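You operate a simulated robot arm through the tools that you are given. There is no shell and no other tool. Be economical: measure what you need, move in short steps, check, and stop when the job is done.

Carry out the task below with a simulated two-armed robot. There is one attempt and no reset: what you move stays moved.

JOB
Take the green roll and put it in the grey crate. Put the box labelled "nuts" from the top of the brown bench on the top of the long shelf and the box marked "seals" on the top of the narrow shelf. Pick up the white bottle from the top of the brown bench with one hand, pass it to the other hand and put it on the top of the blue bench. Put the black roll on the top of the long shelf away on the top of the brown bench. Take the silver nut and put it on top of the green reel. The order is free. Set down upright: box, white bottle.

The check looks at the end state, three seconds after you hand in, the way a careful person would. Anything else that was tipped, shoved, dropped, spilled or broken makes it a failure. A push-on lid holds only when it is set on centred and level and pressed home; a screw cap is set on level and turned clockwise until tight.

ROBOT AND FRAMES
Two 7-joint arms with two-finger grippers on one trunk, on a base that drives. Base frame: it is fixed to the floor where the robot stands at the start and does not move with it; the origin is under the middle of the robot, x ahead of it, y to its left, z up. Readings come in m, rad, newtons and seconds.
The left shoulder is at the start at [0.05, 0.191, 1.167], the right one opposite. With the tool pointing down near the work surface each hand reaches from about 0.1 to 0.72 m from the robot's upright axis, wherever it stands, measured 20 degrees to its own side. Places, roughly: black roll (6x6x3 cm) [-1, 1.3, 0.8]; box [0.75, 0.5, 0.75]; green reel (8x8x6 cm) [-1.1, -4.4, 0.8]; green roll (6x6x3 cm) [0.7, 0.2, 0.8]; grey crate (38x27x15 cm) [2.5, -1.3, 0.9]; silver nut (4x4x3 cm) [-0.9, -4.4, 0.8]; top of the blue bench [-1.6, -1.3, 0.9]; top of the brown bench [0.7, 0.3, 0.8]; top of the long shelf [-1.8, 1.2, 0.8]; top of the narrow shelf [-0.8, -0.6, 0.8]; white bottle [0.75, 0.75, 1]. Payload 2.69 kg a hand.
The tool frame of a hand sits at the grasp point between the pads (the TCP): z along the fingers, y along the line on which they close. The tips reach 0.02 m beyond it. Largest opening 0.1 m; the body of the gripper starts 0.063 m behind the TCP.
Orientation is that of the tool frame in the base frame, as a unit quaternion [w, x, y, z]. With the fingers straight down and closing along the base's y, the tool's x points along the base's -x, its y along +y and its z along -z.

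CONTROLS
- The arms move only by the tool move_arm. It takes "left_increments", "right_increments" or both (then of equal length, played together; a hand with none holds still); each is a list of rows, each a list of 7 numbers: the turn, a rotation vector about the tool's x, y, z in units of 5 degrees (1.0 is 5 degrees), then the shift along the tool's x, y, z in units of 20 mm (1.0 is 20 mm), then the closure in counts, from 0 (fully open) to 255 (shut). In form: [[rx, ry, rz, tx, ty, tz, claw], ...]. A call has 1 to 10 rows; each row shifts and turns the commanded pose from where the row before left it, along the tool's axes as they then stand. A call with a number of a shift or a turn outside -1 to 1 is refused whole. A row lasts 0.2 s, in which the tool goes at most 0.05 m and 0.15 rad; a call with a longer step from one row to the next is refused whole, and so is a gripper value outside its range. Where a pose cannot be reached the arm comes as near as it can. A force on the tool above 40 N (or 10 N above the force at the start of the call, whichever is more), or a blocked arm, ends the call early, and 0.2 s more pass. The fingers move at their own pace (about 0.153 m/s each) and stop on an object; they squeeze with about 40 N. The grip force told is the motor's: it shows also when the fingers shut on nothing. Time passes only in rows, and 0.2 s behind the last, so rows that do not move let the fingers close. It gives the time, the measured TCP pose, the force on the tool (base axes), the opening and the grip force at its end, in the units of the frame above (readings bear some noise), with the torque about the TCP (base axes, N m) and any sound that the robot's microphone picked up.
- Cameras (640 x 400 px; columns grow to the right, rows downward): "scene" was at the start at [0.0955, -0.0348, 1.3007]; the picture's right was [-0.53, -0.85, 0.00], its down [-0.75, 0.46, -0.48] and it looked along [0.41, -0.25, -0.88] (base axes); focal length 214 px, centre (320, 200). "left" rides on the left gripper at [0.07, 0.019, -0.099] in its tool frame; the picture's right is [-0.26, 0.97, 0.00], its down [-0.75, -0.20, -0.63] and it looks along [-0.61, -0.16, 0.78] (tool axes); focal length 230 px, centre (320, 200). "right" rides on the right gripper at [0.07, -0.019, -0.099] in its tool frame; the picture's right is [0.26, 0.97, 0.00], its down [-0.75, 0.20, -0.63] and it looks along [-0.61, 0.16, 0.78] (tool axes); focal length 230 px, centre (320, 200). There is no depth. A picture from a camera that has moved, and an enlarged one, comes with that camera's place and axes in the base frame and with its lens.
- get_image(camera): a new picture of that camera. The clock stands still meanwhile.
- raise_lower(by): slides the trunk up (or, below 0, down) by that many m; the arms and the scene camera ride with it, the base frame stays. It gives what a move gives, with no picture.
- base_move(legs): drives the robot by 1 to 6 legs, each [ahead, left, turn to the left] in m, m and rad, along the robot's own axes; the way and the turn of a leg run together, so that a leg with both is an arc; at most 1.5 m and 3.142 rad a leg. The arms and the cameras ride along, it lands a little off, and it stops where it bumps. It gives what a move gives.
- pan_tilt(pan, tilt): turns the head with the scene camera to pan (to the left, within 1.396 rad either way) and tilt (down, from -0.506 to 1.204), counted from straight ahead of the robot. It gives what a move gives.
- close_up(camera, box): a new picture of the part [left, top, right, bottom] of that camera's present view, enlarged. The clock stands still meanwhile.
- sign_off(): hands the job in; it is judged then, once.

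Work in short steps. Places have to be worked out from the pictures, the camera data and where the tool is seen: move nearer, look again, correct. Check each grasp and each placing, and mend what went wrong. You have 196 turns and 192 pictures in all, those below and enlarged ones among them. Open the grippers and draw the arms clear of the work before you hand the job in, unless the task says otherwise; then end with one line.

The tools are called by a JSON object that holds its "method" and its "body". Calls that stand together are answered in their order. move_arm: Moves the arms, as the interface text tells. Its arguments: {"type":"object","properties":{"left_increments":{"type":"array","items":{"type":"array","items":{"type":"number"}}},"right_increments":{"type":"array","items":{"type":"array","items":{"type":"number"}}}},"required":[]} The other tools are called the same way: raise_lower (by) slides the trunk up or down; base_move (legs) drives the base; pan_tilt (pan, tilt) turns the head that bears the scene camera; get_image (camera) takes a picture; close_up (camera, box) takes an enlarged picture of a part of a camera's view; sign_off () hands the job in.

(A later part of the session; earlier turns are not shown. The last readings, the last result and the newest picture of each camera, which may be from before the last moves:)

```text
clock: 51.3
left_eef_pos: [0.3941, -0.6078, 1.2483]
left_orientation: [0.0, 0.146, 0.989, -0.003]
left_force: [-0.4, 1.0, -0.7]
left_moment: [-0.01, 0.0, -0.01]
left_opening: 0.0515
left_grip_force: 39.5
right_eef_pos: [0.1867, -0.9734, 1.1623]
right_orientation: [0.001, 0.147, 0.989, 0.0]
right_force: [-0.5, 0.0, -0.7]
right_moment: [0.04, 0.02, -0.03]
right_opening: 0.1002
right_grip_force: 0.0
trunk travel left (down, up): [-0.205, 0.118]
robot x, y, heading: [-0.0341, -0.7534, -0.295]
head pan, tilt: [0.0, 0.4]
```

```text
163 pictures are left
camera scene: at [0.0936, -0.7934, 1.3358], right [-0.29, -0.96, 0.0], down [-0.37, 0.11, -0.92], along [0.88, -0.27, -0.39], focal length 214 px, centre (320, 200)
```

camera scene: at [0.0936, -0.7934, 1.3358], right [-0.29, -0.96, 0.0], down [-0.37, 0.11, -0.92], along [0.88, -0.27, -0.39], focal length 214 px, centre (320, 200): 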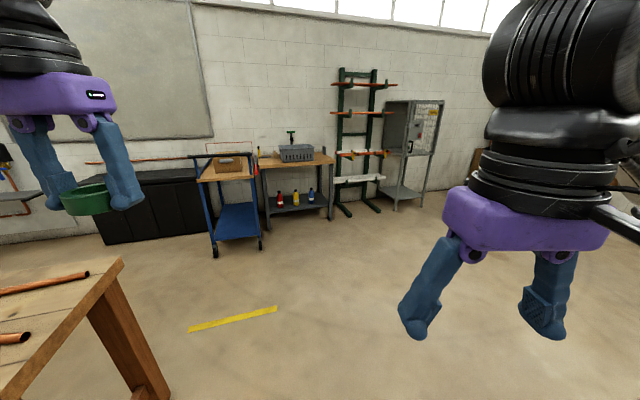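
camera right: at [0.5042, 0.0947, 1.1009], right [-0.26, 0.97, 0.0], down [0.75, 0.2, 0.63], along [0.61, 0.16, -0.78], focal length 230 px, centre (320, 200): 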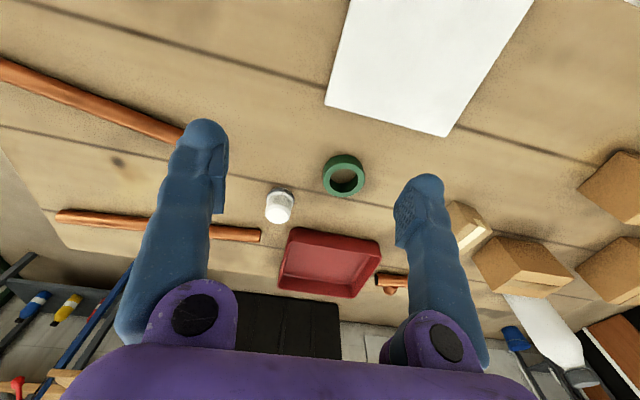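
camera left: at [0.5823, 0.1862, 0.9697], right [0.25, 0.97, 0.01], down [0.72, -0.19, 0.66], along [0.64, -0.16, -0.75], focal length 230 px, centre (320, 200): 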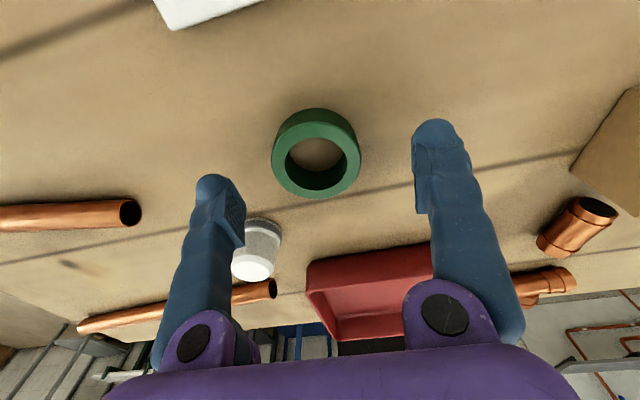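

The grey crate is on the wood-topped bench at about (2.3, -1.25), bench front edge x≈2.0. I drive to about (1.4, -1.45), heading 0.

{"method": "base_move", "body": {"legs": [[0, 0, 0.296], [0, -0.7, 0], [1.4, 0, 0]]}}

{"method": "pan_tilt", "body": {"pan": 0.2, "tilt": 0.6}}

{"method": "get_image", "body": {"camera": "scene"}}

```text
clock: 65.3
left_eef_pos: [1.7187, -1.1754, 1.2486]
left_orientation: [-0.001, -0.004, 1.0, -0.002]
left_force: [-0.1, 0.6, 0.4]
left_moment: [-0.02, 0.03, 0.0]
left_opening: 0.0518
left_grip_force: 40.3
right_eef_pos: [1.6282, -1.5855, 1.1627]
right_orientation: [0.001, -0.005, 1.0, 0.0]
right_force: [-0.1, -0.4, 0.1]
right_moment: [0.0, -0.02, 0.0]
right_opening: 0.0999
right_grip_force: 0.0
trunk travel left (down, up): [-0.205, 0.118]
robot x, y, heading: [1.3512, -1.443, 0.007]
head pan, tilt: [0.0, 0.4]
```

```text
clock: 66.0
left_eef_pos: [1.7189, -1.1757, 1.2496]
left_orientation: [0.0, -0.004, 1.0, -0.002]
left_force: [-0.5, -0.5, -1.1]
left_moment: [0.01, -0.02, 0.04]
left_opening: 0.0515
left_grip_force: 39.7
right_eef_pos: [1.6269, -1.5857, 1.1627]
right_orientation: [0.0, -0.005, 1.0, 0.0]
right_force: [0.1, -0.1, -0.2]
right_moment: [-0.03, 0.01, -0.04]
right_opening: 0.0998
right_grip_force: 0.1
trunk travel left (down, up): [-0.205, 0.118]
robot x, y, heading: [1.3515, -1.442, 0.008]
head pan, tilt: [0.201, 0.6]
```

```text
162 pictures are left
camera scene: at [1.4794, -1.4241, 1.3176], right [0.21, -0.98, 0.0], down [-0.55, -0.12, -0.83], along [0.81, 0.17, -0.56], focal length 214 px, centre (320, 200)
```

scene: 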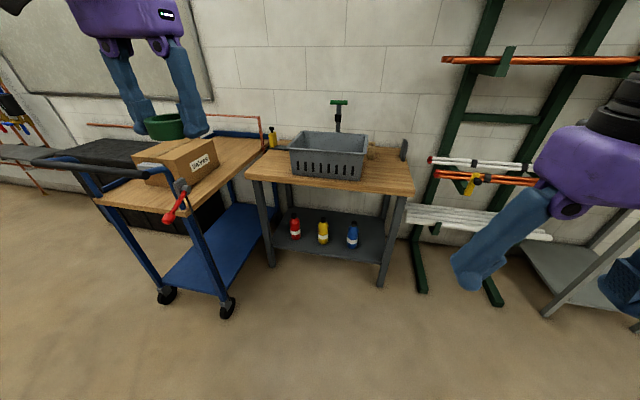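

Crate appears to be about (2.5, -1.25), rim z≈0.93. I go ahead 0.4 m and look again.

{"method": "base_move", "body": {"legs": [[0.4, -0.05, 0]]}}

{"method": "get_image", "body": {"camera": "scene"}}

{"method": "get_image", "body": {"camera": "left"}}

```text
clock: 68.5
left_eef_pos: [2.1204, -1.224, 1.2474]
left_orientation: [0.0, -0.003, 1.0, -0.003]
left_force: [-0.2, 0.0, 0.2]
left_moment: [0.01, -0.02, 0.03]
left_opening: 0.0514
left_grip_force: 40.2
right_eef_pos: [2.0284, -1.6352, 1.1631]
right_orientation: [0.0, -0.004, 1.0, 0.0]
right_force: [0.1, -0.4, 1.1]
right_moment: [-0.01, -0.02, 0.01]
right_opening: 0.1001
right_grip_force: 0.0
trunk travel left (down, up): [-0.205, 0.118]
robot x, y, heading: [1.7524, -1.4903, 0.008]
head pan, tilt: [0.201, 0.6]
```

```text
161 pictures are left
camera scene: at [1.8795, -1.4721, 1.3175], right [0.21, -0.98, 0.0], down [-0.55, -0.12, -0.82], along [0.81, 0.17, -0.57], focal length 214 px, centre (320, 200)
```

scene: 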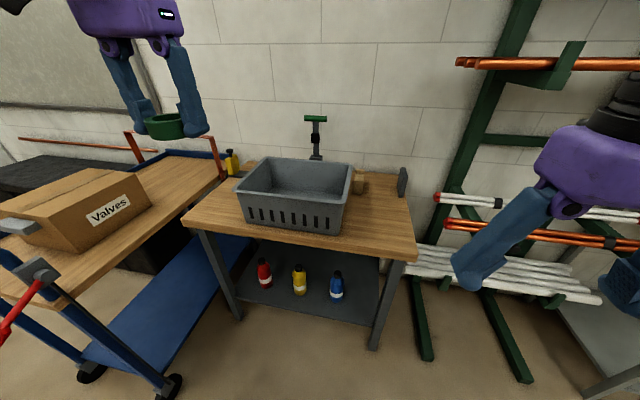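

```text
160 pictures are left
camera left: at [2.0497, -1.2055, 1.3473], right [0.25, 0.97, -0.01], down [0.75, -0.19, 0.63], along [0.61, -0.16, -0.78], focal length 230 px, centre (320, 200)
```

left: 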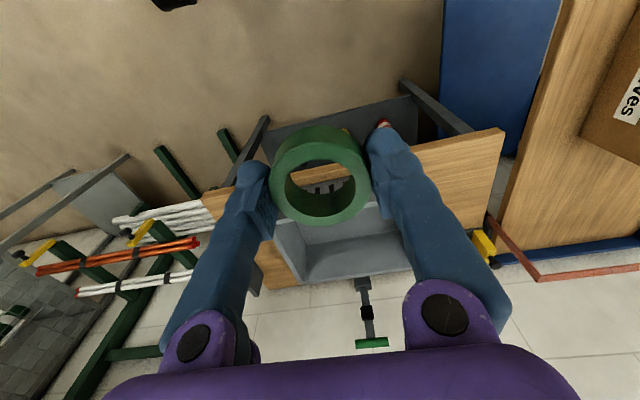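

Triangulated crate: x 2.39–2.64, y -1.08 to -1.44, rim z≈0.96; centre (2.51, -1.26). Drive in 0.15 m and move the left hand over it.

{"method": "base_move", "body": {"legs": [[0.15, 0.02, 0]]}}

{"method": "move_arm", "body": {"left_increments": [[0, 0, 0, -1, -0.2, 0.2, 255], [0, 0, 0, -1, -0.3, 0.2, 255], [0, 0, 0, -1, -0.3, 0.2, 255], [0, 0, 0, -1, -0.3, 0.2, 255], [0, 0, 0, -1, -0.3, 0.2, 255], [0, 0, 0, -1, -0.3, 0.2, 255], [0, 0, 0, -1, -0.3, 0.2, 255], [0, 0, 0, -1, -0.3, 0.2, 255], [0, 0, 0, -1, -0.3, 0.2, 255], [0, 0, 0, -1, -0.3, 0.2, 255]]}}

{"method": "get_image", "body": {"camera": "left"}}

```text
clock: 69.9
left_eef_pos: [2.2708, -1.2042, 1.249]
left_orientation: [-0.001, -0.001, 1.0, -0.003]
left_force: [0.3, -0.2, -0.3]
left_moment: [-0.04, 0.03, 0.0]
left_opening: 0.0515
left_grip_force: 39.7
right_eef_pos: [2.1783, -1.6146, 1.1632]
right_orientation: [0.0, -0.001, 1.0, 0.0]
right_force: [0.9, 0.2, -0.4]
right_moment: [-0.02, 0.05, -0.01]
right_opening: 0.0998
right_grip_force: 0.1
trunk travel left (down, up): [-0.205, 0.118]
robot x, y, heading: [1.9036, -1.4716, 0.007]
head pan, tilt: [0.201, 0.6]
```

```text
clock: 72.1
left_eef_pos: [2.4288, -1.2361, 1.2036]
left_orientation: [0.001, -0.001, 1.0, -0.003]
left_force: [-0.4, -0.2, -0.2]
left_moment: [0.03, -0.03, 0.02]
left_opening: 0.0515
left_grip_force: 40.1
left hand out of reach, approached as far as the arm can: row 8, 9, 10
right_eef_pos: [2.1765, -1.6145, 1.1631]
right_orientation: [0.001, -0.001, 1.0, 0.0]
right_force: [0.6, 0.0, 0.5]
right_moment: [0.02, -0.03, 0.02]
right_opening: 0.0999
right_grip_force: 0.1
trunk travel left (down, up): [-0.205, 0.118]
robot x, y, heading: [1.8992, -1.4714, 0.007]
head pan, tilt: [0.201, 0.6]
```

```text
159 pictures are left
camera left: at [2.3598, -1.217, 1.3028], right [0.25, 0.97, -0.01], down [0.75, -0.19, 0.63], along [0.61, -0.16, -0.78], focal length 230 px, centre (320, 200)
```

left: 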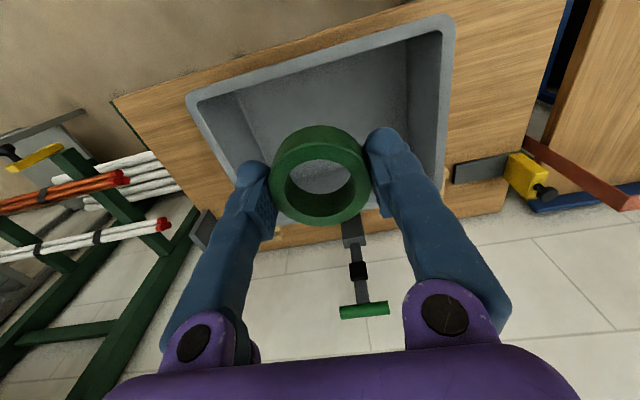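

Ahead 7 cm more, then lower with the trunk.

{"method": "base_move", "body": {"legs": [[0.07, 0, 0]]}}

{"method": "raise_lower", "body": {"by": -0.19}}

{"method": "get_image", "body": {"camera": "left"}}

{"method": "get_image", "body": {"camera": "scene"}}

```text
clock: 73.1
left_eef_pos: [2.5005, -1.2353, 1.2044]
left_orientation: [0.001, -0.002, 1.0, -0.003]
left_force: [0.3, 0.1, -1.0]
left_moment: [-0.02, 0.03, 0.01]
left_opening: 0.0515
left_grip_force: 39.9
right_eef_pos: [2.2486, -1.614, 1.1636]
right_orientation: [0.0, -0.002, 1.0, 0.0]
right_force: [-0.4, 0.2, 0.8]
right_moment: [0.0, 0.06, 0.02]
right_opening: 0.1
right_grip_force: 0.0
trunk travel left (down, up): [-0.205, 0.118]
robot x, y, heading: [1.9764, -1.4684, 0.008]
head pan, tilt: [0.201, 0.6]
```

```text
clock: 75.2
left_eef_pos: [2.4995, -1.2356, 1.0143]
left_orientation: [0.0, -0.001, 1.0, -0.003]
left_force: [0.3, -0.3, -0.7]
left_moment: [-0.02, -0.02, -0.01]
left_opening: 0.0517
left_grip_force: 39.9
right_eef_pos: [2.2474, -1.614, 0.9733]
right_orientation: [0.001, -0.002, 1.0, -0.001]
right_force: [-1.1, 0.5, 0.6]
right_moment: [0.02, 0.02, 0.0]
right_opening: 0.1
right_grip_force: 0.1
trunk travel left (down, up): [-0.015, 0.308]
robot x, y, heading: [1.9744, -1.4731, 0.007]
head pan, tilt: [0.201, 0.6]
```

```text
158 pictures are left
camera left: at [2.4303, -1.2171, 1.113], right [0.25, 0.97, -0.01], down [0.75, -0.19, 0.63], along [0.61, -0.16, -0.78], focal length 230 px, centre (320, 200)
```

left: 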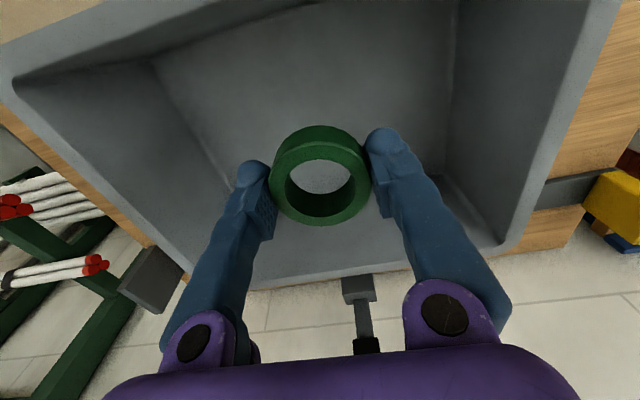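

```text
157 pictures are left
camera scene: at [2.1005, -1.4516, 1.1276], right [0.2, -0.98, 0.0], down [-0.55, -0.11, -0.83], along [0.81, 0.17, -0.56], focal length 214 px, centre (320, 200)
```

scene: 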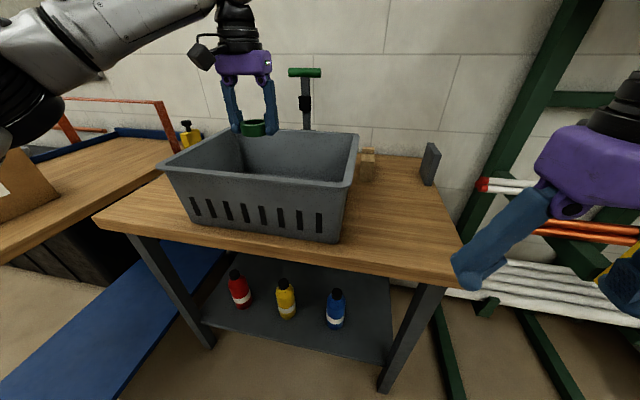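

Over the crate interior. Descend 12 cm into it, slightly toward me.

{"method": "move_arm", "body": {"left_increments": [[0, 0, 0, 0.2, 0, 0.9, 255], [0, 0, 0, 0.2, 0, 0.9, 255], [0, 0, 0, 0.2, 0, 0.9, 255], [0, 0, 0, 0.2, 0, 0.9, 255], [0, 0, 0, 0.2, 0, 0.9, 255], [0, 0, 0, 0.2, 0, 0.9, 255], [0, 0, 0, 0.2, 0, 0.6, 255], [0, 0, 0, 0, 0, 0, 255]]}}

{"method": "get_image", "body": {"camera": "left"}}

```text
clock: 77.0
left_eef_pos: [2.4708, -1.2345, 0.8927]
left_orientation: [0.001, -0.003, 1.0, -0.002]
left_force: [-0.2, 1.1, 0.0]
left_moment: [0.03, 0.01, 0.01]
left_opening: 0.0515
left_grip_force: 39.6
right_eef_pos: [2.2488, -1.6139, 0.9716]
right_orientation: [0.001, -0.001, 1.0, -0.001]
right_force: [-0.5, -0.4, 0.9]
right_moment: [0.0, 0.0, -0.02]
right_opening: 0.0997
right_grip_force: 0.2
trunk travel left (down, up): [-0.015, 0.308]
robot x, y, heading: [1.9727, -1.4692, 0.003]
head pan, tilt: [0.201, 0.6]
```

```text
156 pictures are left
camera left: at [2.4019, -1.2171, 0.9916], right [0.25, 0.97, -0.01], down [0.75, -0.19, 0.63], along [0.61, -0.16, -0.78], focal length 230 px, centre (320, 200)
```

left: 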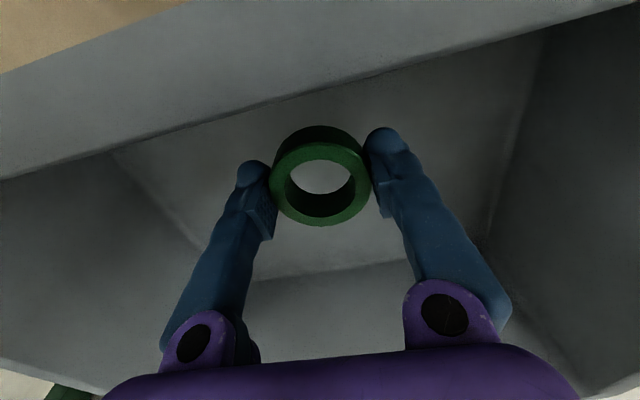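

Camera housing nears the near rim, so I shift slightly ahead and go down 2.5 cm more, then look.

{"method": "move_arm", "body": {"left_increments": [[0, 0, 0, -0.5, 0, 0.3, 255], [0, 0, 0, -0.5, 0, 0.3, 255], [0, 0, 0, 0, 0, 0.35, 255], [0, 0, 0, 0, 0, 0.35, 255], [0, 0, 0, 0, 0, 0, 255]]}}

{"method": "close_up", "body": {"camera": "scene", "box": [150, 60, 390, 210]}}

```text
clock: 78.2
left_eef_pos: [2.4916, -1.2369, 0.8678]
left_orientation: [0.0, -0.001, 1.0, -0.003]
left_force: [-0.5, 0.8, -0.7]
left_moment: [-0.01, -0.01, 0.01]
left_opening: 0.0515
left_grip_force: 40.0
right_eef_pos: [2.2484, -1.6138, 0.9724]
right_orientation: [0.001, -0.001, 1.0, -0.001]
right_force: [0.1, -0.5, 0.0]
right_moment: [0.01, 0.0, -0.01]
right_opening: 0.1
right_grip_force: 0.1
trunk travel left (down, up): [-0.015, 0.308]
robot x, y, heading: [1.9751, -1.47, 0.003]
head pan, tilt: [0.201, 0.6]
```

```text
2.67 times, centred on (270, 135) of scene
camera zoom: at [2.1006, -1.4516, 1.1275], right [0.2, -0.98, 0.0], down [-0.55, -0.11, -0.83], along [0.81, 0.17, -0.56], focal length 572 px, centre (453, 373)
```

zoom: 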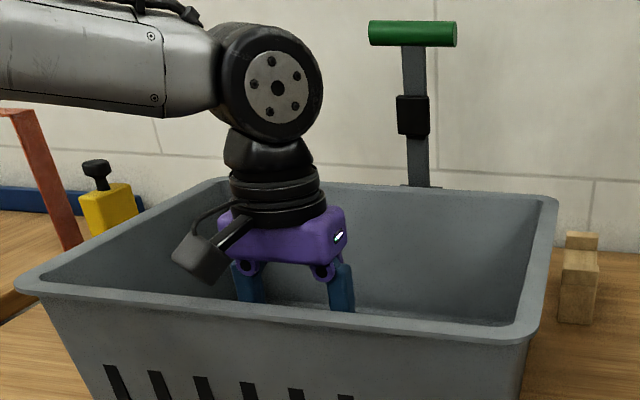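

Down 2 cm more gently, then release.

{"method": "move_arm", "body": {"left_increments": [[0, 0, 0, -0.2, 0, 0.4, 255], [0, 0, 0, -0.2, 0, 0.4, 255], [0, 0, 0, 0, 0, 0.2, 255], [0, 0, 0, 0, 0, 0, 255]]}}

{"method": "move_arm", "body": {"left_increments": [[0, 0, 0, 0, 0, 0, 0], [0, 0, 0, 0, 0, 0, 0], [0, 0, 0, 0, 0, 0, 0], [0, 0, 0, 0, 0, -1, 0], [0, 0, 0, 0, 0, -1, 0], [0, 0, 0, 0, 0, -1, 0], [0, 0, 0, 0, 0, -1, 0], [0, 0, 0, 0, 0, -1, 0], [0, 0, 0, 0, 0, -1, 0], [0, 0, 0, 0, 0, -1, 0]]}}

{"method": "get_image", "body": {"camera": "left"}}

```text
clock: 79.2
left_eef_pos: [2.4999, -1.2365, 0.8475]
left_orientation: [0.0, -0.002, 1.0, -0.003]
left_force: [5.2, 0.0, 15.5]
left_moment: [0.31, 2.0, -0.03]
left_opening: 0.0513
left_grip_force: 40.2
right_eef_pos: [2.2474, -1.6147, 0.9735]
right_orientation: [0.001, -0.002, 1.0, 0.001]
right_force: [0.5, 0.2, 0.2]
right_moment: [0.02, -0.02, -0.01]
right_opening: 0.0999
right_grip_force: 0.2
trunk travel left (down, up): [-0.015, 0.308]
robot x, y, heading: [1.9718, -1.471, 0.003]
head pan, tilt: [0.201, 0.6]
```

```text
clock: 81.4
left_eef_pos: [2.4999, -1.2338, 0.9889]
left_orientation: [0.001, -0.001, 1.0, -0.002]
left_force: [0.5, 0.5, 0.6]
left_moment: [-0.03, 0.0, 0.01]
left_opening: 0.0999
left_grip_force: 0.1
right_eef_pos: [2.2482, -1.6139, 0.9722]
right_orientation: [0.001, -0.002, 1.0, -0.001]
right_force: [-0.1, -1.2, 0.1]
right_moment: [0.02, -0.01, -0.01]
right_opening: 0.1
right_grip_force: 0.1
trunk travel left (down, up): [-0.015, 0.308]
robot x, y, heading: [1.9712, -1.4667, 0.003]
head pan, tilt: [0.201, 0.6]
```

```text
154 pictures are left
camera left: at [2.4301, -1.2157, 1.087], right [0.25, 0.97, 0.0], down [0.75, -0.19, 0.63], along [0.61, -0.16, -0.78], focal length 230 px, centre (320, 200)
```

left: 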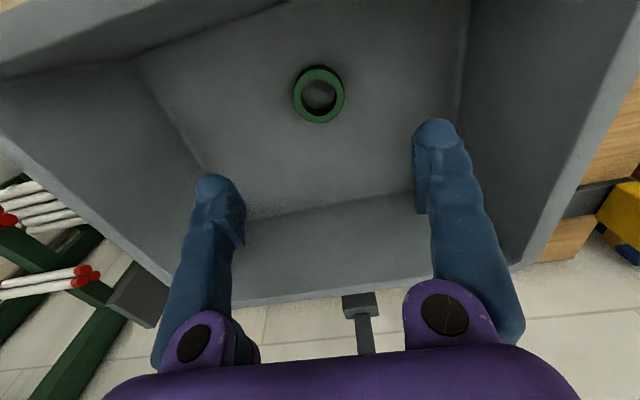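

Green roll lies in the crate. Now retract, and drive back to the brown bench to read the box labels.

{"method": "move_arm", "body": {"left_increments": [[0, 0, 0, 0, 0, -1, 0], [0, 0, 0, 0, 0, -1, 0], [0, 0, 0, 0.5, 0.3, -1, 0], [0, 0, 0, 1, 0.5, -0.5, 0], [0, 0, 0, 1, 0.5, 0, 0], [0, 0, 0, 1, 0.5, 0, 0], [0, 0, 0, 1, 0.5, 0, 0], [0, 0, 0, 1, 0.5, 0, 0], [0, 0, 0, 1, 0.5, 0, 0], [0, 0, 0, 1, 0.5, 0, 0]]}}

{"method": "raise_lower", "body": {"by": 0.2}}

{"method": "base_move", "body": {"legs": [[-1.0, 0, 0], [-1.0, 0, 0], [0, 1.45, 0], [0, 0.2, 0]]}}

{"method": "pan_tilt", "body": {"pan": 0.5, "tilt": 0.55}}

{"method": "get_image", "body": {"camera": "scene"}}

```text
clock: 83.6
left_eef_pos: [2.3465, -1.1561, 1.0559]
left_orientation: [0.0, -0.002, 1.0, -0.003]
left_force: [-0.2, 0.1, -0.4]
left_moment: [-0.02, 0.02, -0.01]
left_opening: 0.1
left_grip_force: 0.1
left hand out of reach, approached as far as the arm can: row 2
right_eef_pos: [2.2476, -1.6133, 0.973]
right_orientation: [0.001, -0.002, 1.0, 0.0]
right_force: [0.3, -0.4, 0.2]
right_moment: [-0.02, -0.01, 0.03]
right_opening: 0.1002
right_grip_force: 0.0
trunk travel left (down, up): [-0.015, 0.308]
robot x, y, heading: [1.9763, -1.4685, 0.005]
head pan, tilt: [0.201, 0.6]
```

```text
clock: 85.8
left_eef_pos: [2.3461, -1.1575, 1.2588]
left_orientation: [0.001, -0.002, 1.0, -0.003]
left_force: [-0.4, 0.1, 1.0]
left_moment: [-0.01, 0.02, -0.03]
left_opening: 0.1
left_grip_force: 0.1
right_eef_pos: [2.2484, -1.614, 1.1724]
right_orientation: [0.002, -0.001, 1.0, 0.0]
right_force: [0.2, -1.0, 0.2]
right_moment: [0.02, -0.01, 0.01]
right_opening: 0.1
right_grip_force: 0.0
trunk travel left (down, up): [-0.215, 0.108]
robot x, y, heading: [1.9755, -1.4665, 0.003]
head pan, tilt: [0.201, 0.6]
```

```text
clock: 110.0
left_eef_pos: [0.3962, 0.4946, 1.2581]
left_orientation: [0.0, 0.013, 1.0, -0.002]
left_force: [-0.6, 0.3, 0.6]
left_moment: [-0.02, -0.03, -0.02]
left_opening: 0.1
left_grip_force: 0.0
right_eef_pos: [0.2868, 0.0418, 1.1732]
right_orientation: [0.0, 0.012, 1.0, 0.0]
right_force: [0.7, 0.7, -0.3]
right_moment: [-0.01, 0.03, 0.03]
right_opening: 0.0999
right_grip_force: 0.1
trunk travel left (down, up): [-0.215, 0.108]
robot x, y, heading: [0.0163, 0.1958, -0.021]
head pan, tilt: [0.201, 0.6]
```

```text
clock: 110.8
left_eef_pos: [0.3966, 0.4951, 1.2584]
left_orientation: [0.0, 0.013, 1.0, -0.002]
left_force: [-0.2, -0.5, -0.6]
left_moment: [-0.03, -0.02, 0.01]
left_opening: 0.1001
left_grip_force: 0.0
right_eef_pos: [0.2868, 0.0395, 1.1729]
right_orientation: [0.001, 0.013, 1.0, 0.0]
right_force: [-0.3, -0.7, 0.7]
right_moment: [0.01, 0.0, -0.05]
right_opening: 0.1002
right_grip_force: 0.0
trunk travel left (down, up): [-0.215, 0.108]
robot x, y, heading: [0.0192, 0.1893, -0.024]
head pan, tilt: [0.499, 0.55]
```

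```text
153 pictures are left
camera scene: at [0.1361, 0.2329, 1.332], right [0.46, -0.89, 0.0], down [-0.47, -0.24, -0.85], along [0.76, 0.39, -0.52], focal length 214 px, centre (320, 200)
```

scene: 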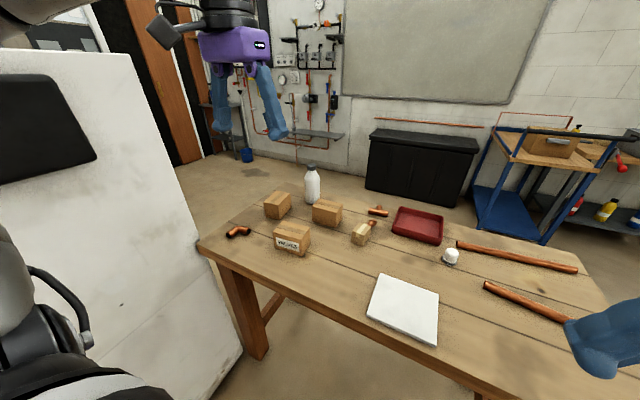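

{"method": "close_up", "body": {"camera": "scene", "box": [220, 150, 400, 265]}}

{"method": "get_image", "body": {"camera": "left"}}

```text
3.48 times, centred on (310, 208) of scene
camera zoom: at [0.1361, 0.2329, 1.332], right [0.46, -0.89, 0.0], down [-0.47, -0.24, -0.85], along [0.76, 0.39, -0.52], focal length 746 px, centre (355, 174)
```

zoom: 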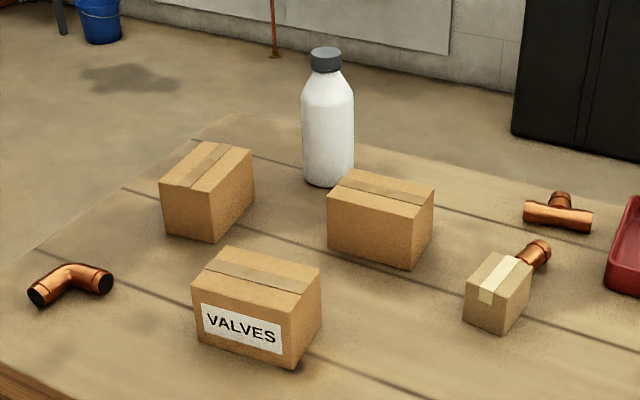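

```text
151 pictures are left
camera left: at [0.3284, 0.5156, 1.3554], right [0.28, 0.96, 0.0], down [0.74, -0.22, 0.63], along [0.6, -0.18, -0.78], focal length 230 px, centre (320, 200)
```

left: 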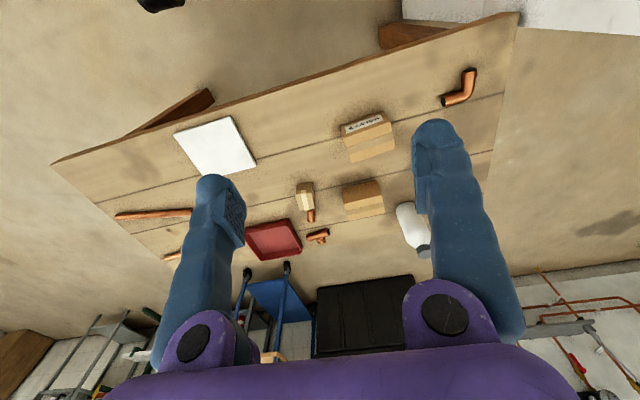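

Box VALVES is a decoy; the other two have hidden labels (far/left faces), and they're too deep from this side. The left end of the bench looks open, so I drive round the right end and far side to approach from there.

{"method": "base_move", "body": {"legs": [[-0.1, 0, 0.022], [0, -1.0, 0], [1.5, 0, 0], [0.05, 0, 1.57], [1.4, 0, 0]]}}

{"method": "pan_tilt", "body": {"pan": 0.6, "tilt": 0.5}}

{"method": "get_image", "body": {"camera": "scene"}}

```text
clock: 138.5
left_eef_pos: [1.0391, 1.0158, 1.2564]
left_orientation: [-0.002, 0.728, -0.685, 0.0]
left_force: [-0.6, -0.1, -1.2]
left_moment: [-0.03, 0.02, 0.03]
left_opening: 0.0999
left_grip_force: 0.0
right_eef_pos: [1.5005, 0.9439, 1.1729]
right_orientation: [0.0, 0.728, -0.685, -0.001]
right_force: [-1.0, 0.2, 0.0]
right_moment: [-0.02, 0.01, 0.01]
right_opening: 0.1002
right_grip_force: 0.0
trunk travel left (down, up): [-0.215, 0.108]
robot x, y, heading: [1.372, 0.6596, 1.633]
head pan, tilt: [0.499, 0.55]
```

```text
clock: 139.2
left_eef_pos: [1.0396, 1.0169, 1.2561]
left_orientation: [-0.003, 0.729, -0.685, 0.001]
left_force: [0.0, 1.0, -0.3]
left_moment: [-0.03, -0.03, 0.02]
left_opening: 0.0997
left_grip_force: 0.1
right_eef_pos: [1.5002, 0.944, 1.1729]
right_orientation: [-0.001, 0.728, -0.686, -0.001]
right_force: [0.4, -0.6, -0.3]
right_moment: [0.01, -0.02, -0.01]
right_opening: 0.1003
right_grip_force: 0.1
trunk travel left (down, up): [-0.215, 0.108]
robot x, y, heading: [1.3693, 0.6624, 1.63]
head pan, tilt: [0.6, 0.499]
```

```text
150 pictures are left
camera scene: at [1.3135, 0.7735, 1.3366], right [0.79, 0.61, 0.0], down [0.29, -0.38, -0.88], along [-0.54, 0.69, -0.48], focal length 214 px, centre (320, 200)
```

scene: 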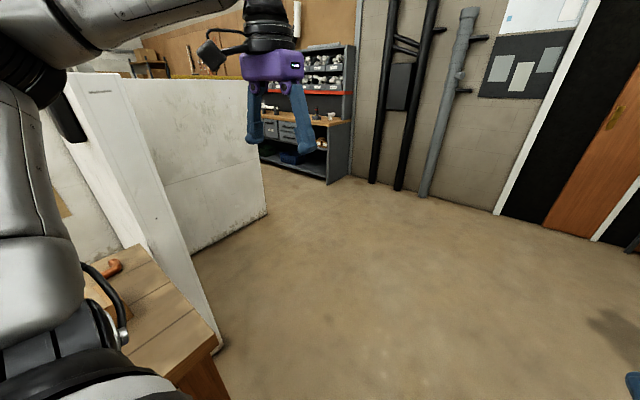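

The left end of the bench is open floor. I go ahead, turn to face the bench end (-y), and stop to look.

{"method": "base_move", "body": {"legs": [[0.75, 0, 0], [0, 0, -1.6], [0, 0, -1.6], [0, -0.4, 0]]}}

{"method": "pan_tilt", "body": {"pan": -0.1, "tilt": 0.7}}

{"method": "get_image", "body": {"camera": "scene"}}

```text
clock: 154.7
left_eef_pos: [1.2334, 1.0456, 1.2565]
left_orientation: [-0.001, 0.709, 0.706, -0.003]
left_force: [-0.4, -0.4, -0.3]
left_moment: [0.0, 0.01, 0.0]
left_opening: 0.1
left_grip_force: 0.1
right_eef_pos: [0.7781, 1.147, 1.1724]
right_orientation: [0.001, 0.708, 0.706, 0.0]
right_force: [0.2, -0.9, 0.6]
right_moment: [0.04, 0.03, 0.02]
right_opening: 0.1001
right_grip_force: 0.1
trunk travel left (down, up): [-0.215, 0.108]
robot x, y, heading: [0.9251, 1.4211, -1.579]
head pan, tilt: [0.6, 0.499]
```

```text
clock: 155.8
left_eef_pos: [1.2351, 1.0451, 1.2555]
left_orientation: [-0.001, 0.708, 0.706, -0.002]
left_force: [0.4, 0.0, 0.4]
left_moment: [0.02, 0.01, 0.02]
left_opening: 0.0999
left_grip_force: 0.0
right_eef_pos: [0.7788, 1.1468, 1.1734]
right_orientation: [0.0, 0.708, 0.706, 0.0]
right_force: [0.4, 0.2, 0.5]
right_moment: [-0.02, -0.01, -0.02]
right_opening: 0.1
right_grip_force: 0.0
trunk travel left (down, up): [-0.215, 0.108]
robot x, y, heading: [0.9258, 1.4215, -1.572]
head pan, tilt: [-0.099, 0.7]
```

```text
149 pictures are left
camera scene: at [0.9165, 1.2948, 1.3189], right [-0.99, 0.1, 0.0], down [0.07, 0.64, -0.77], along [-0.08, -0.76, -0.64], focal length 214 px, centre (320, 200)
```

scene: 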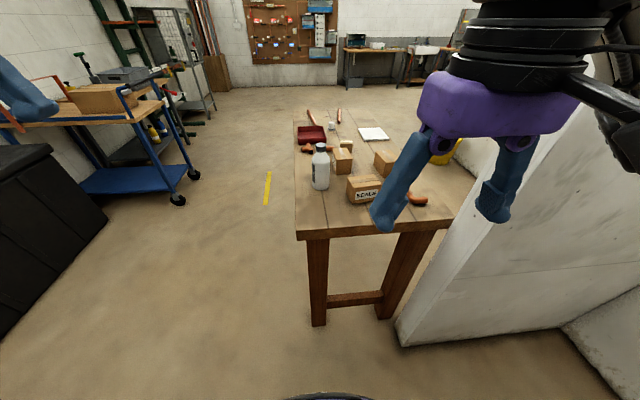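

The left-end view shows box A reads "SEALS". I close in and zoom for positions.

{"method": "base_move", "body": {"legs": [[0.18, -0.12, 0]]}}

{"method": "close_up", "body": {"camera": "scene", "box": [220, 100, 480, 260]}}

{"method": "get_image", "body": {"camera": "right"}}

```text
clock: 157.0
left_eef_pos: [1.1929, 0.9867, 1.2578]
left_orientation: [0.0, 0.711, 0.703, -0.007]
left_force: [0.2, -0.4, -0.3]
left_moment: [0.0, 0.0, 0.0]
left_opening: 0.1
left_grip_force: 0.0
right_eef_pos: [0.7393, 1.0894, 1.1748]
right_orientation: [-0.003, 0.708, 0.706, -0.003]
right_force: [1.2, -0.6, -0.2]
right_moment: [0.0, 0.03, -0.03]
right_opening: 0.1001
right_grip_force: 0.1
trunk travel left (down, up): [-0.215, 0.108]
robot x, y, heading: [0.8802, 1.3511, -1.581]
head pan, tilt: [-0.099, 0.7]
stopped in leg 1: the robot was blocked; the commanded pose is now the measured one
```

```text
2.46 times, centred on (350, 180) of scene
camera zoom: at [0.8773, 1.238, 1.3208], right [-0.99, 0.11, 0.01], down [0.07, 0.63, -0.77], along [-0.09, -0.77, -0.64], focal length 528 px, centre (246, 249)
```

zoom: 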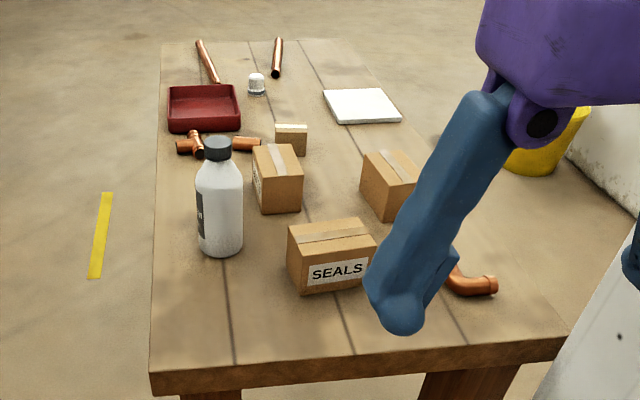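

```text
147 pictures are left
camera right: at [0.7217, 1.1598, 1.2745], right [0.97, 0.25, -0.01], down [0.2, -0.75, 0.63], along [0.15, -0.61, -0.78], focal length 230 px, centre (320, 200)
```

right: 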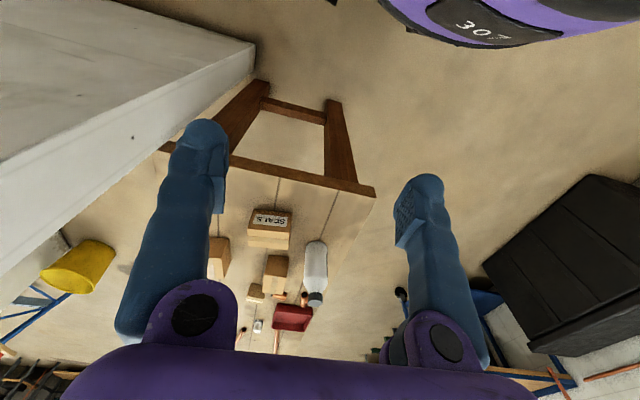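

Something blocked the base. I look to the right side to see what touched.

{"method": "pan_tilt", "body": {"pan": -1.1, "tilt": 0.8}}

{"method": "get_image", "body": {"camera": "scene"}}

```text
clock: 158.2
left_eef_pos: [1.1941, 0.987, 1.2584]
left_orientation: [0.0, 0.711, 0.703, -0.008]
left_force: [0.0, 0.2, 0.0]
left_moment: [0.02, 0.01, -0.03]
left_opening: 0.1001
left_grip_force: 0.0
right_eef_pos: [0.7382, 1.0897, 1.1749]
right_orientation: [-0.003, 0.708, 0.706, -0.003]
right_force: [0.4, 0.2, 0.4]
right_moment: [0.03, 0.01, 0.02]
right_opening: 0.1002
right_grip_force: 0.0
trunk travel left (down, up): [-0.215, 0.108]
robot x, y, heading: [0.8826, 1.35, -1.578]
head pan, tilt: [-1.1, 0.799]
```

```text
146 pictures are left
camera scene: at [0.8143, 1.2871, 1.3121], right [-0.45, 0.89, -0.01], down [0.64, 0.31, -0.71], along [-0.63, -0.32, -0.71], focal length 214 px, centre (320, 200)
```

scene: 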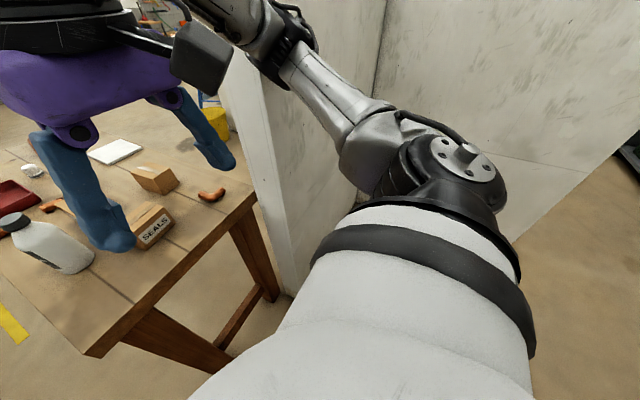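

The right elbow touched the partition. The far long side of the bench is open and closer to the boxes, so I go there: robot at about (1.4, 0.62) facing -x.

{"method": "base_move", "body": {"legs": [[-0.1, 0.1, 0], [0, 0.5, 0], [0.83, 0, 0], [0, 0, -1.56]]}}

{"method": "pan_tilt", "body": {"pan": 0.0, "tilt": 0.8}}

{"method": "get_image", "body": {"camera": "scene"}}

```text
clock: 172.1
left_eef_pos: [1.0966, 0.3174, 1.2559]
left_orientation: [-0.002, 1.0, -0.003, 0.001]
left_force: [0.0, -0.4, 0.0]
left_moment: [0.03, -0.01, 0.02]
left_opening: 0.1002
left_grip_force: 0.0
right_eef_pos: [1.1996, 0.7726, 1.1692]
right_orientation: [-0.001, 1.0, -0.001, 0.006]
right_force: [-0.8, 1.3, -0.1]
right_moment: [0.05, 0.0, -0.01]
right_opening: 0.1
right_grip_force: 0.0
trunk travel left (down, up): [-0.215, 0.108]
robot x, y, heading: [1.473, 0.6288, 3.136]
head pan, tilt: [-1.1, 0.799]
```

```text
clock: 173.4
left_eef_pos: [1.0983, 0.3181, 1.2557]
left_orientation: [-0.002, 1.0, -0.002, 0.0]
left_force: [-0.3, -0.1, -1.4]
left_moment: [0.0, -0.02, -0.01]
left_opening: 0.1001
left_grip_force: 0.1
right_eef_pos: [1.1998, 0.7737, 1.1691]
right_orientation: [-0.001, 1.0, -0.001, 0.005]
right_force: [0.0, 0.2, -0.5]
right_moment: [-0.03, -0.01, 0.0]
right_opening: 0.1
right_grip_force: 0.0
trunk travel left (down, up): [-0.215, 0.108]
robot x, y, heading: [1.4719, 0.6279, 3.139]
head pan, tilt: [0.0, 0.799]
```

```text
145 pictures are left
camera scene: at [1.352, 0.6271, 1.3106], right [0.01, 1.0, 0.0], down [0.72, 0.0, -0.7], along [-0.7, 0.0, -0.72], focal length 214 px, centre (320, 200)
```

scene: 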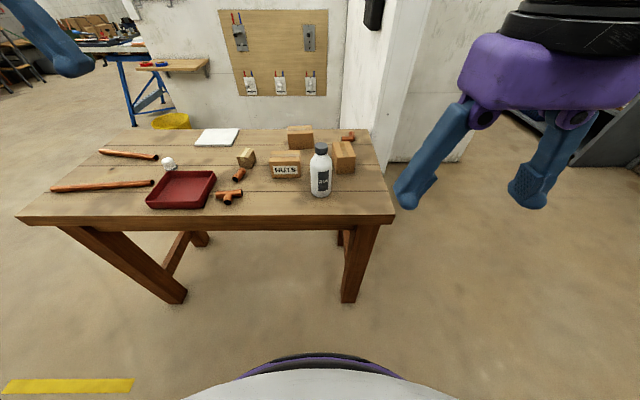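

NUTS box confirmed. Bench edge here is x≈0.95; I move up to x≈1.3 and zoom.

{"method": "base_move", "body": {"legs": [[0.17, 0, 0]]}}

{"method": "close_up", "body": {"camera": "scene", "box": [190, 100, 450, 260]}}

{"method": "get_image", "body": {"camera": "right"}}

{"method": "get_image", "body": {"camera": "left"}}

```text
clock: 174.9
left_eef_pos: [0.9257, 0.3209, 1.2569]
left_orientation: [-0.002, 1.0, -0.004, 0.001]
left_force: [-0.9, 0.6, -0.3]
left_moment: [0.0, 0.0, -0.01]
left_opening: 0.1001
left_grip_force: 0.0
right_eef_pos: [1.0276, 0.7754, 1.1698]
right_orientation: [-0.001, 1.0, -0.002, 0.006]
right_force: [0.2, -0.8, -0.3]
right_moment: [0.0, -0.05, -0.03]
right_opening: 0.0999
right_grip_force: 0.0
trunk travel left (down, up): [-0.215, 0.108]
robot x, y, heading: [1.3039, 0.6315, 3.132]
head pan, tilt: [0.0, 0.799]
```

```text
2.46 times, centred on (320, 180) of scene
camera zoom: at [1.1793, 0.6285, 1.3106], right [0.01, 1.0, 0.0], down [0.72, -0.01, -0.7], along [-0.7, 0.01, -0.72], focal length 528 px, centre (320, 249)
```

zoom: 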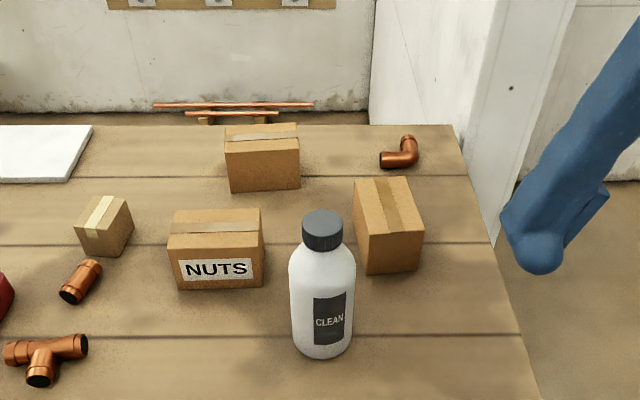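

```text
143 pictures are left
camera right: at [1.0968, 0.7933, 1.2705], right [0.26, -0.97, 0.0], down [-0.76, -0.2, 0.62], along [-0.6, -0.16, -0.78], focal length 230 px, centre (320, 200)
```

right: 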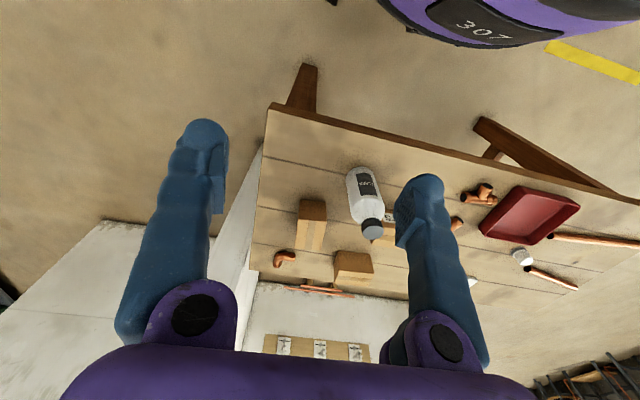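

```text
142 pictures are left
camera left: at [0.9942, 0.3009, 1.3547], right [-0.27, -0.96, 0.0], down [-0.75, 0.2, 0.63], along [-0.61, 0.17, -0.78], focal length 230 px, centre (320, 200)
```

left: 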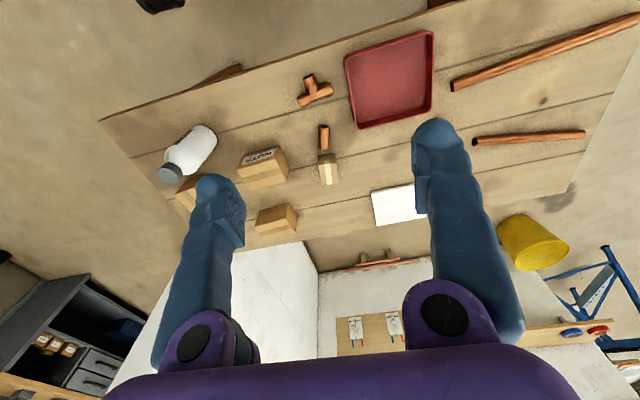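

Now NUTS ≈ (0.735, 0.515), SEALS ≈ (0.698, 0.716), both tops ≈0.90; bottle ≈ (0.84, 0.635). I shift the base a little, raise the right hand over, and lower the trunk.

{"method": "base_move", "body": {"legs": [[0.025, 0.1, 0]]}}

{"method": "move_arm", "body": {"right_increments": [[0, 0, 0, -0.5, -0.7, -0.7, 0], [0, 0, 0, -0.8, -0.6, -0.7, 0], [0, 0, 0, -0.9, -0.5, -0.7, 0], [0, 0, 0, -0.9, -0.3, -0.7, 0], [0, 0, 0, -0.9, -0.2, -0.7, 0], [0, 0, 0, -0.9, 0, -0.5, 0], [0, 0, 0, -0.9, 0, -0.5, 0], [0, 0, 0, -0.9, 0, -0.5, 0], [0, 0, 0, -0.9, 0, 0, 0], [0, 0, 0, -0.9, 0, 0, 0]]}}

{"method": "raise_lower", "body": {"by": -0.2}}

{"method": "get_image", "body": {"camera": "right"}}

```text
clock: 176.4
left_eef_pos: [0.8979, 0.2231, 1.2548]
left_orientation: [-0.001, 1.0, -0.004, -0.001]
left_force: [-0.9, -0.4, -0.6]
left_moment: [0.01, 0.0, 0.01]
left_opening: 0.1001
left_grip_force: 0.0
right_eef_pos: [1.0026, 0.6779, 1.1696]
right_orientation: [-0.002, 1.0, -0.002, 0.006]
right_force: [-0.5, 0.5, -0.4]
right_moment: [0.03, 0.01, -0.02]
right_opening: 0.0999
right_grip_force: 0.0
trunk travel left (down, up): [-0.215, 0.108]
robot x, y, heading: [1.2727, 0.5326, 3.132]
head pan, tilt: [0.0, 0.799]
```

```text
clock: 178.6
left_eef_pos: [0.8978, 0.2228, 1.2565]
left_orientation: [-0.001, 1.0, -0.005, 0.001]
left_force: [0.5, 0.5, -0.3]
left_moment: [-0.01, 0.0, -0.04]
left_opening: 0.1001
left_grip_force: 0.0
right_eef_pos: [0.8303, 0.724, 1.2685]
right_orientation: [-0.002, 1.0, -0.001, 0.006]
right_force: [0.0, -0.1, 1.3]
right_moment: [-0.02, 0.01, -0.04]
right_opening: 0.1002
right_grip_force: 0.0
trunk travel left (down, up): [-0.215, 0.108]
robot x, y, heading: [1.2729, 0.5287, 3.133]
head pan, tilt: [0.0, 0.799]
```

```text
clock: 180.8
left_eef_pos: [0.8986, 0.2241, 1.0562]
left_orientation: [-0.002, 1.0, -0.004, -0.001]
left_force: [1.1, 0.8, 0.0]
left_moment: [0.02, -0.01, -0.01]
left_opening: 0.0999
left_grip_force: 0.0
right_eef_pos: [0.8322, 0.7234, 1.0684]
right_orientation: [-0.001, 1.0, -0.002, 0.006]
right_force: [-0.1, 0.7, 0.8]
right_moment: [0.01, -0.01, 0.01]
right_opening: 0.0999
right_grip_force: 0.1
trunk travel left (down, up): [-0.015, 0.308]
robot x, y, heading: [1.276, 0.5311, 3.134]
head pan, tilt: [0.0, 0.799]
```

```text
141 pictures are left
camera right: at [0.9003, 0.741, 1.1697], right [0.25, -0.97, 0.0], down [-0.76, -0.2, 0.62], along [-0.6, -0.16, -0.78], focal length 230 px, centre (320, 200)
```

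right: 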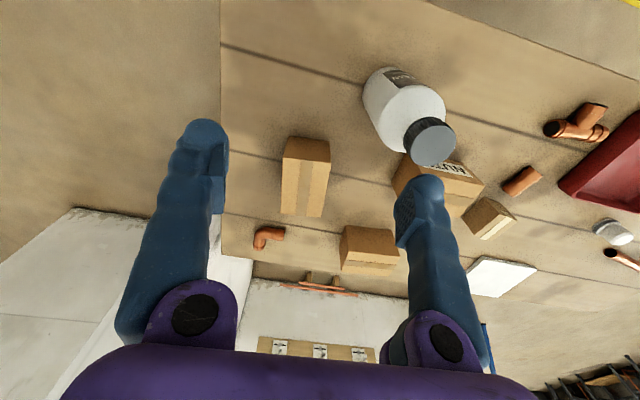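

Go above SEALS with a 7° yaw to align, checking reach.

{"method": "move_arm", "body": {"right_increments": [[0, 0, -0.2, -1, 0, 0, 0], [0, 0, -0.2, -1, 0, 0.1, 0], [0, 0, -0.2, -1, 0, 0.2, 0], [0, 0, -0.2, -1, 0, 0.3, 0], [0, 0, -0.2, -1, 0, 0.4, 0], [0, 0, -0.2, -1, 0, 0.6, 0], [0, 0, -0.2, -0.5, 0, 1, 0], [0, 0, 0, 0, 0, 1, 0], [0, 0, 0, 0, 0, 1, 0]]}}

{"method": "get_image", "body": {"camera": "right"}}

```text
clock: 182.8
left_eef_pos: [0.8985, 0.2231, 1.0557]
left_orientation: [-0.001, 1.0, -0.004, 0.0]
left_force: [-0.3, -0.2, -0.1]
left_moment: [0.0, -0.02, 0.02]
left_opening: 0.1
left_grip_force: 0.0
right_eef_pos: [0.7025, 0.7184, 0.9744]
right_orientation: [-0.001, 0.998, 0.06, 0.005]
right_force: [0.3, 0.2, 0.9]
right_moment: [-0.03, 0.02, 0.02]
right_opening: 0.0999
right_grip_force: 0.1
trunk travel left (down, up): [-0.015, 0.308]
robot x, y, heading: [1.2735, 0.5304, 3.132]
head pan, tilt: [0.0, 0.799]
```

```text
140 pictures are left
camera right: at [0.7691, 0.7446, 1.0753], right [0.37, -0.93, 0.0], down [-0.73, -0.29, 0.62], along [-0.58, -0.23, -0.78], focal length 230 px, centre (320, 200)
```

right: 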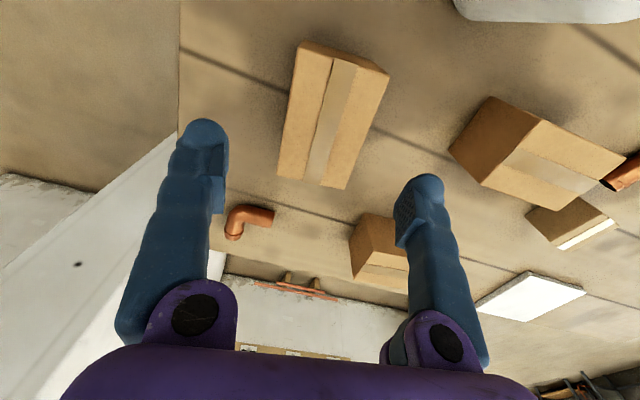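

Aligned; SEALS centre (0.706, 0.714). Descend to z≈0.87 and close.

{"method": "move_arm", "body": {"right_increments": [[0, 0, 0, 0.1, 0.2, 1, 0], [0, 0, 0, 0, 0, 1, 0], [0, 0, 0, 0, 0, 1, 0], [0, 0, 0, 0, 0, 1, 0], [0, 0, 0, 0, 0, 1, 0], [0, 0, 0, 0, 0, 0.2, 0], [0, 0, 0, 0, 0, 0, 0]]}}

{"method": "get_image", "body": {"camera": "right"}}

```text
clock: 184.3
left_eef_pos: [0.8996, 0.2229, 1.0554]
left_orientation: [-0.002, 1.0, -0.004, 0.0]
left_force: [0.4, -0.2, 0.9]
left_moment: [-0.02, 0.02, 0.0]
left_opening: 0.0998
left_grip_force: 0.0
right_eef_pos: [0.707, 0.7139, 0.8704]
right_orientation: [0.0, 0.998, 0.06, 0.006]
right_force: [0.0, 0.3, 0.2]
right_moment: [-0.01, -0.02, -0.01]
right_opening: 0.0999
right_grip_force: 0.0
trunk travel left (down, up): [-0.015, 0.308]
robot x, y, heading: [1.2717, 0.5287, 3.134]
head pan, tilt: [0.0, 0.799]
```

```text
139 pictures are left
camera right: at [0.7733, 0.7404, 0.971], right [0.37, -0.93, 0.0], down [-0.73, -0.29, 0.62], along [-0.58, -0.23, -0.78], focal length 230 px, centre (320, 200)
```

right: 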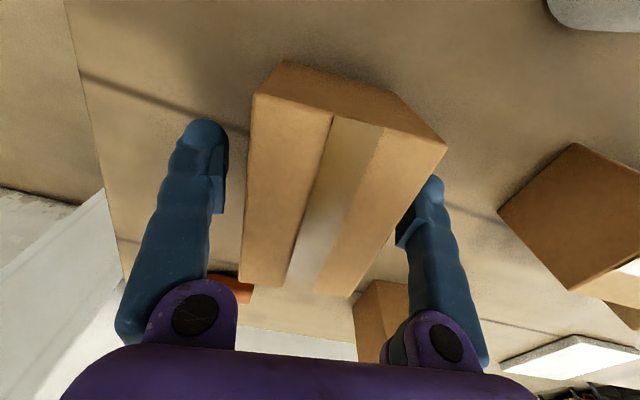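

Straddling it. Close, then lift slowly.

{"method": "move_arm", "body": {"right_increments": [[0, 0, 0, 0, 0, 0, 80], [0, 0, 0, 0, 0, 0, 160], [0, 0, 0, 0, 0, 0, 255], [0, 0, 0, 0, 0, 0, 255], [0, 0, 0, 0, 0, -0.2, 255], [0, 0, 0, 0, 0, -0.5, 255], [0, 0, 0, 0, 0, -0.7, 255], [0, 0, 0, 0, 0, -1, 255], [0, 0, 0, 0, 0, -1, 255], [0, 0, 0, 0, 0, -1, 255]]}}

{"method": "get_image", "body": {"camera": "right"}}

```text
clock: 186.6
left_eef_pos: [0.8979, 0.2237, 1.0554]
left_orientation: [-0.002, 1.0, -0.003, 0.0]
left_force: [-0.5, 0.2, 0.5]
left_moment: [0.01, 0.02, -0.02]
left_opening: 0.1001
left_grip_force: 0.1
right_eef_pos: [0.7038, 0.714, 0.9585]
right_orientation: [-0.002, 0.998, 0.06, 0.006]
right_force: [-0.4, 0.5, -2.3]
right_moment: [0.01, -0.01, 0.0]
right_opening: 0.0674
right_grip_force: 40.3
trunk travel left (down, up): [-0.015, 0.308]
robot x, y, heading: [1.2764, 0.5305, 3.138]
head pan, tilt: [0.0, 0.799]
```

```text
138 pictures are left
camera right: at [0.7707, 0.7401, 1.0599], right [0.37, -0.93, 0.0], down [-0.73, -0.29, 0.62], along [-0.57, -0.23, -0.78], focal length 230 px, centre (320, 200)
```

right: 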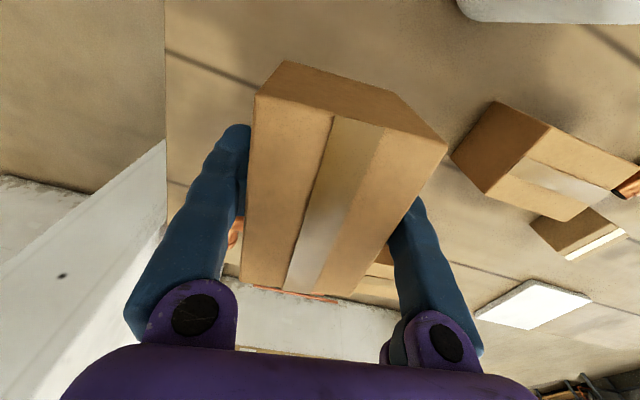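

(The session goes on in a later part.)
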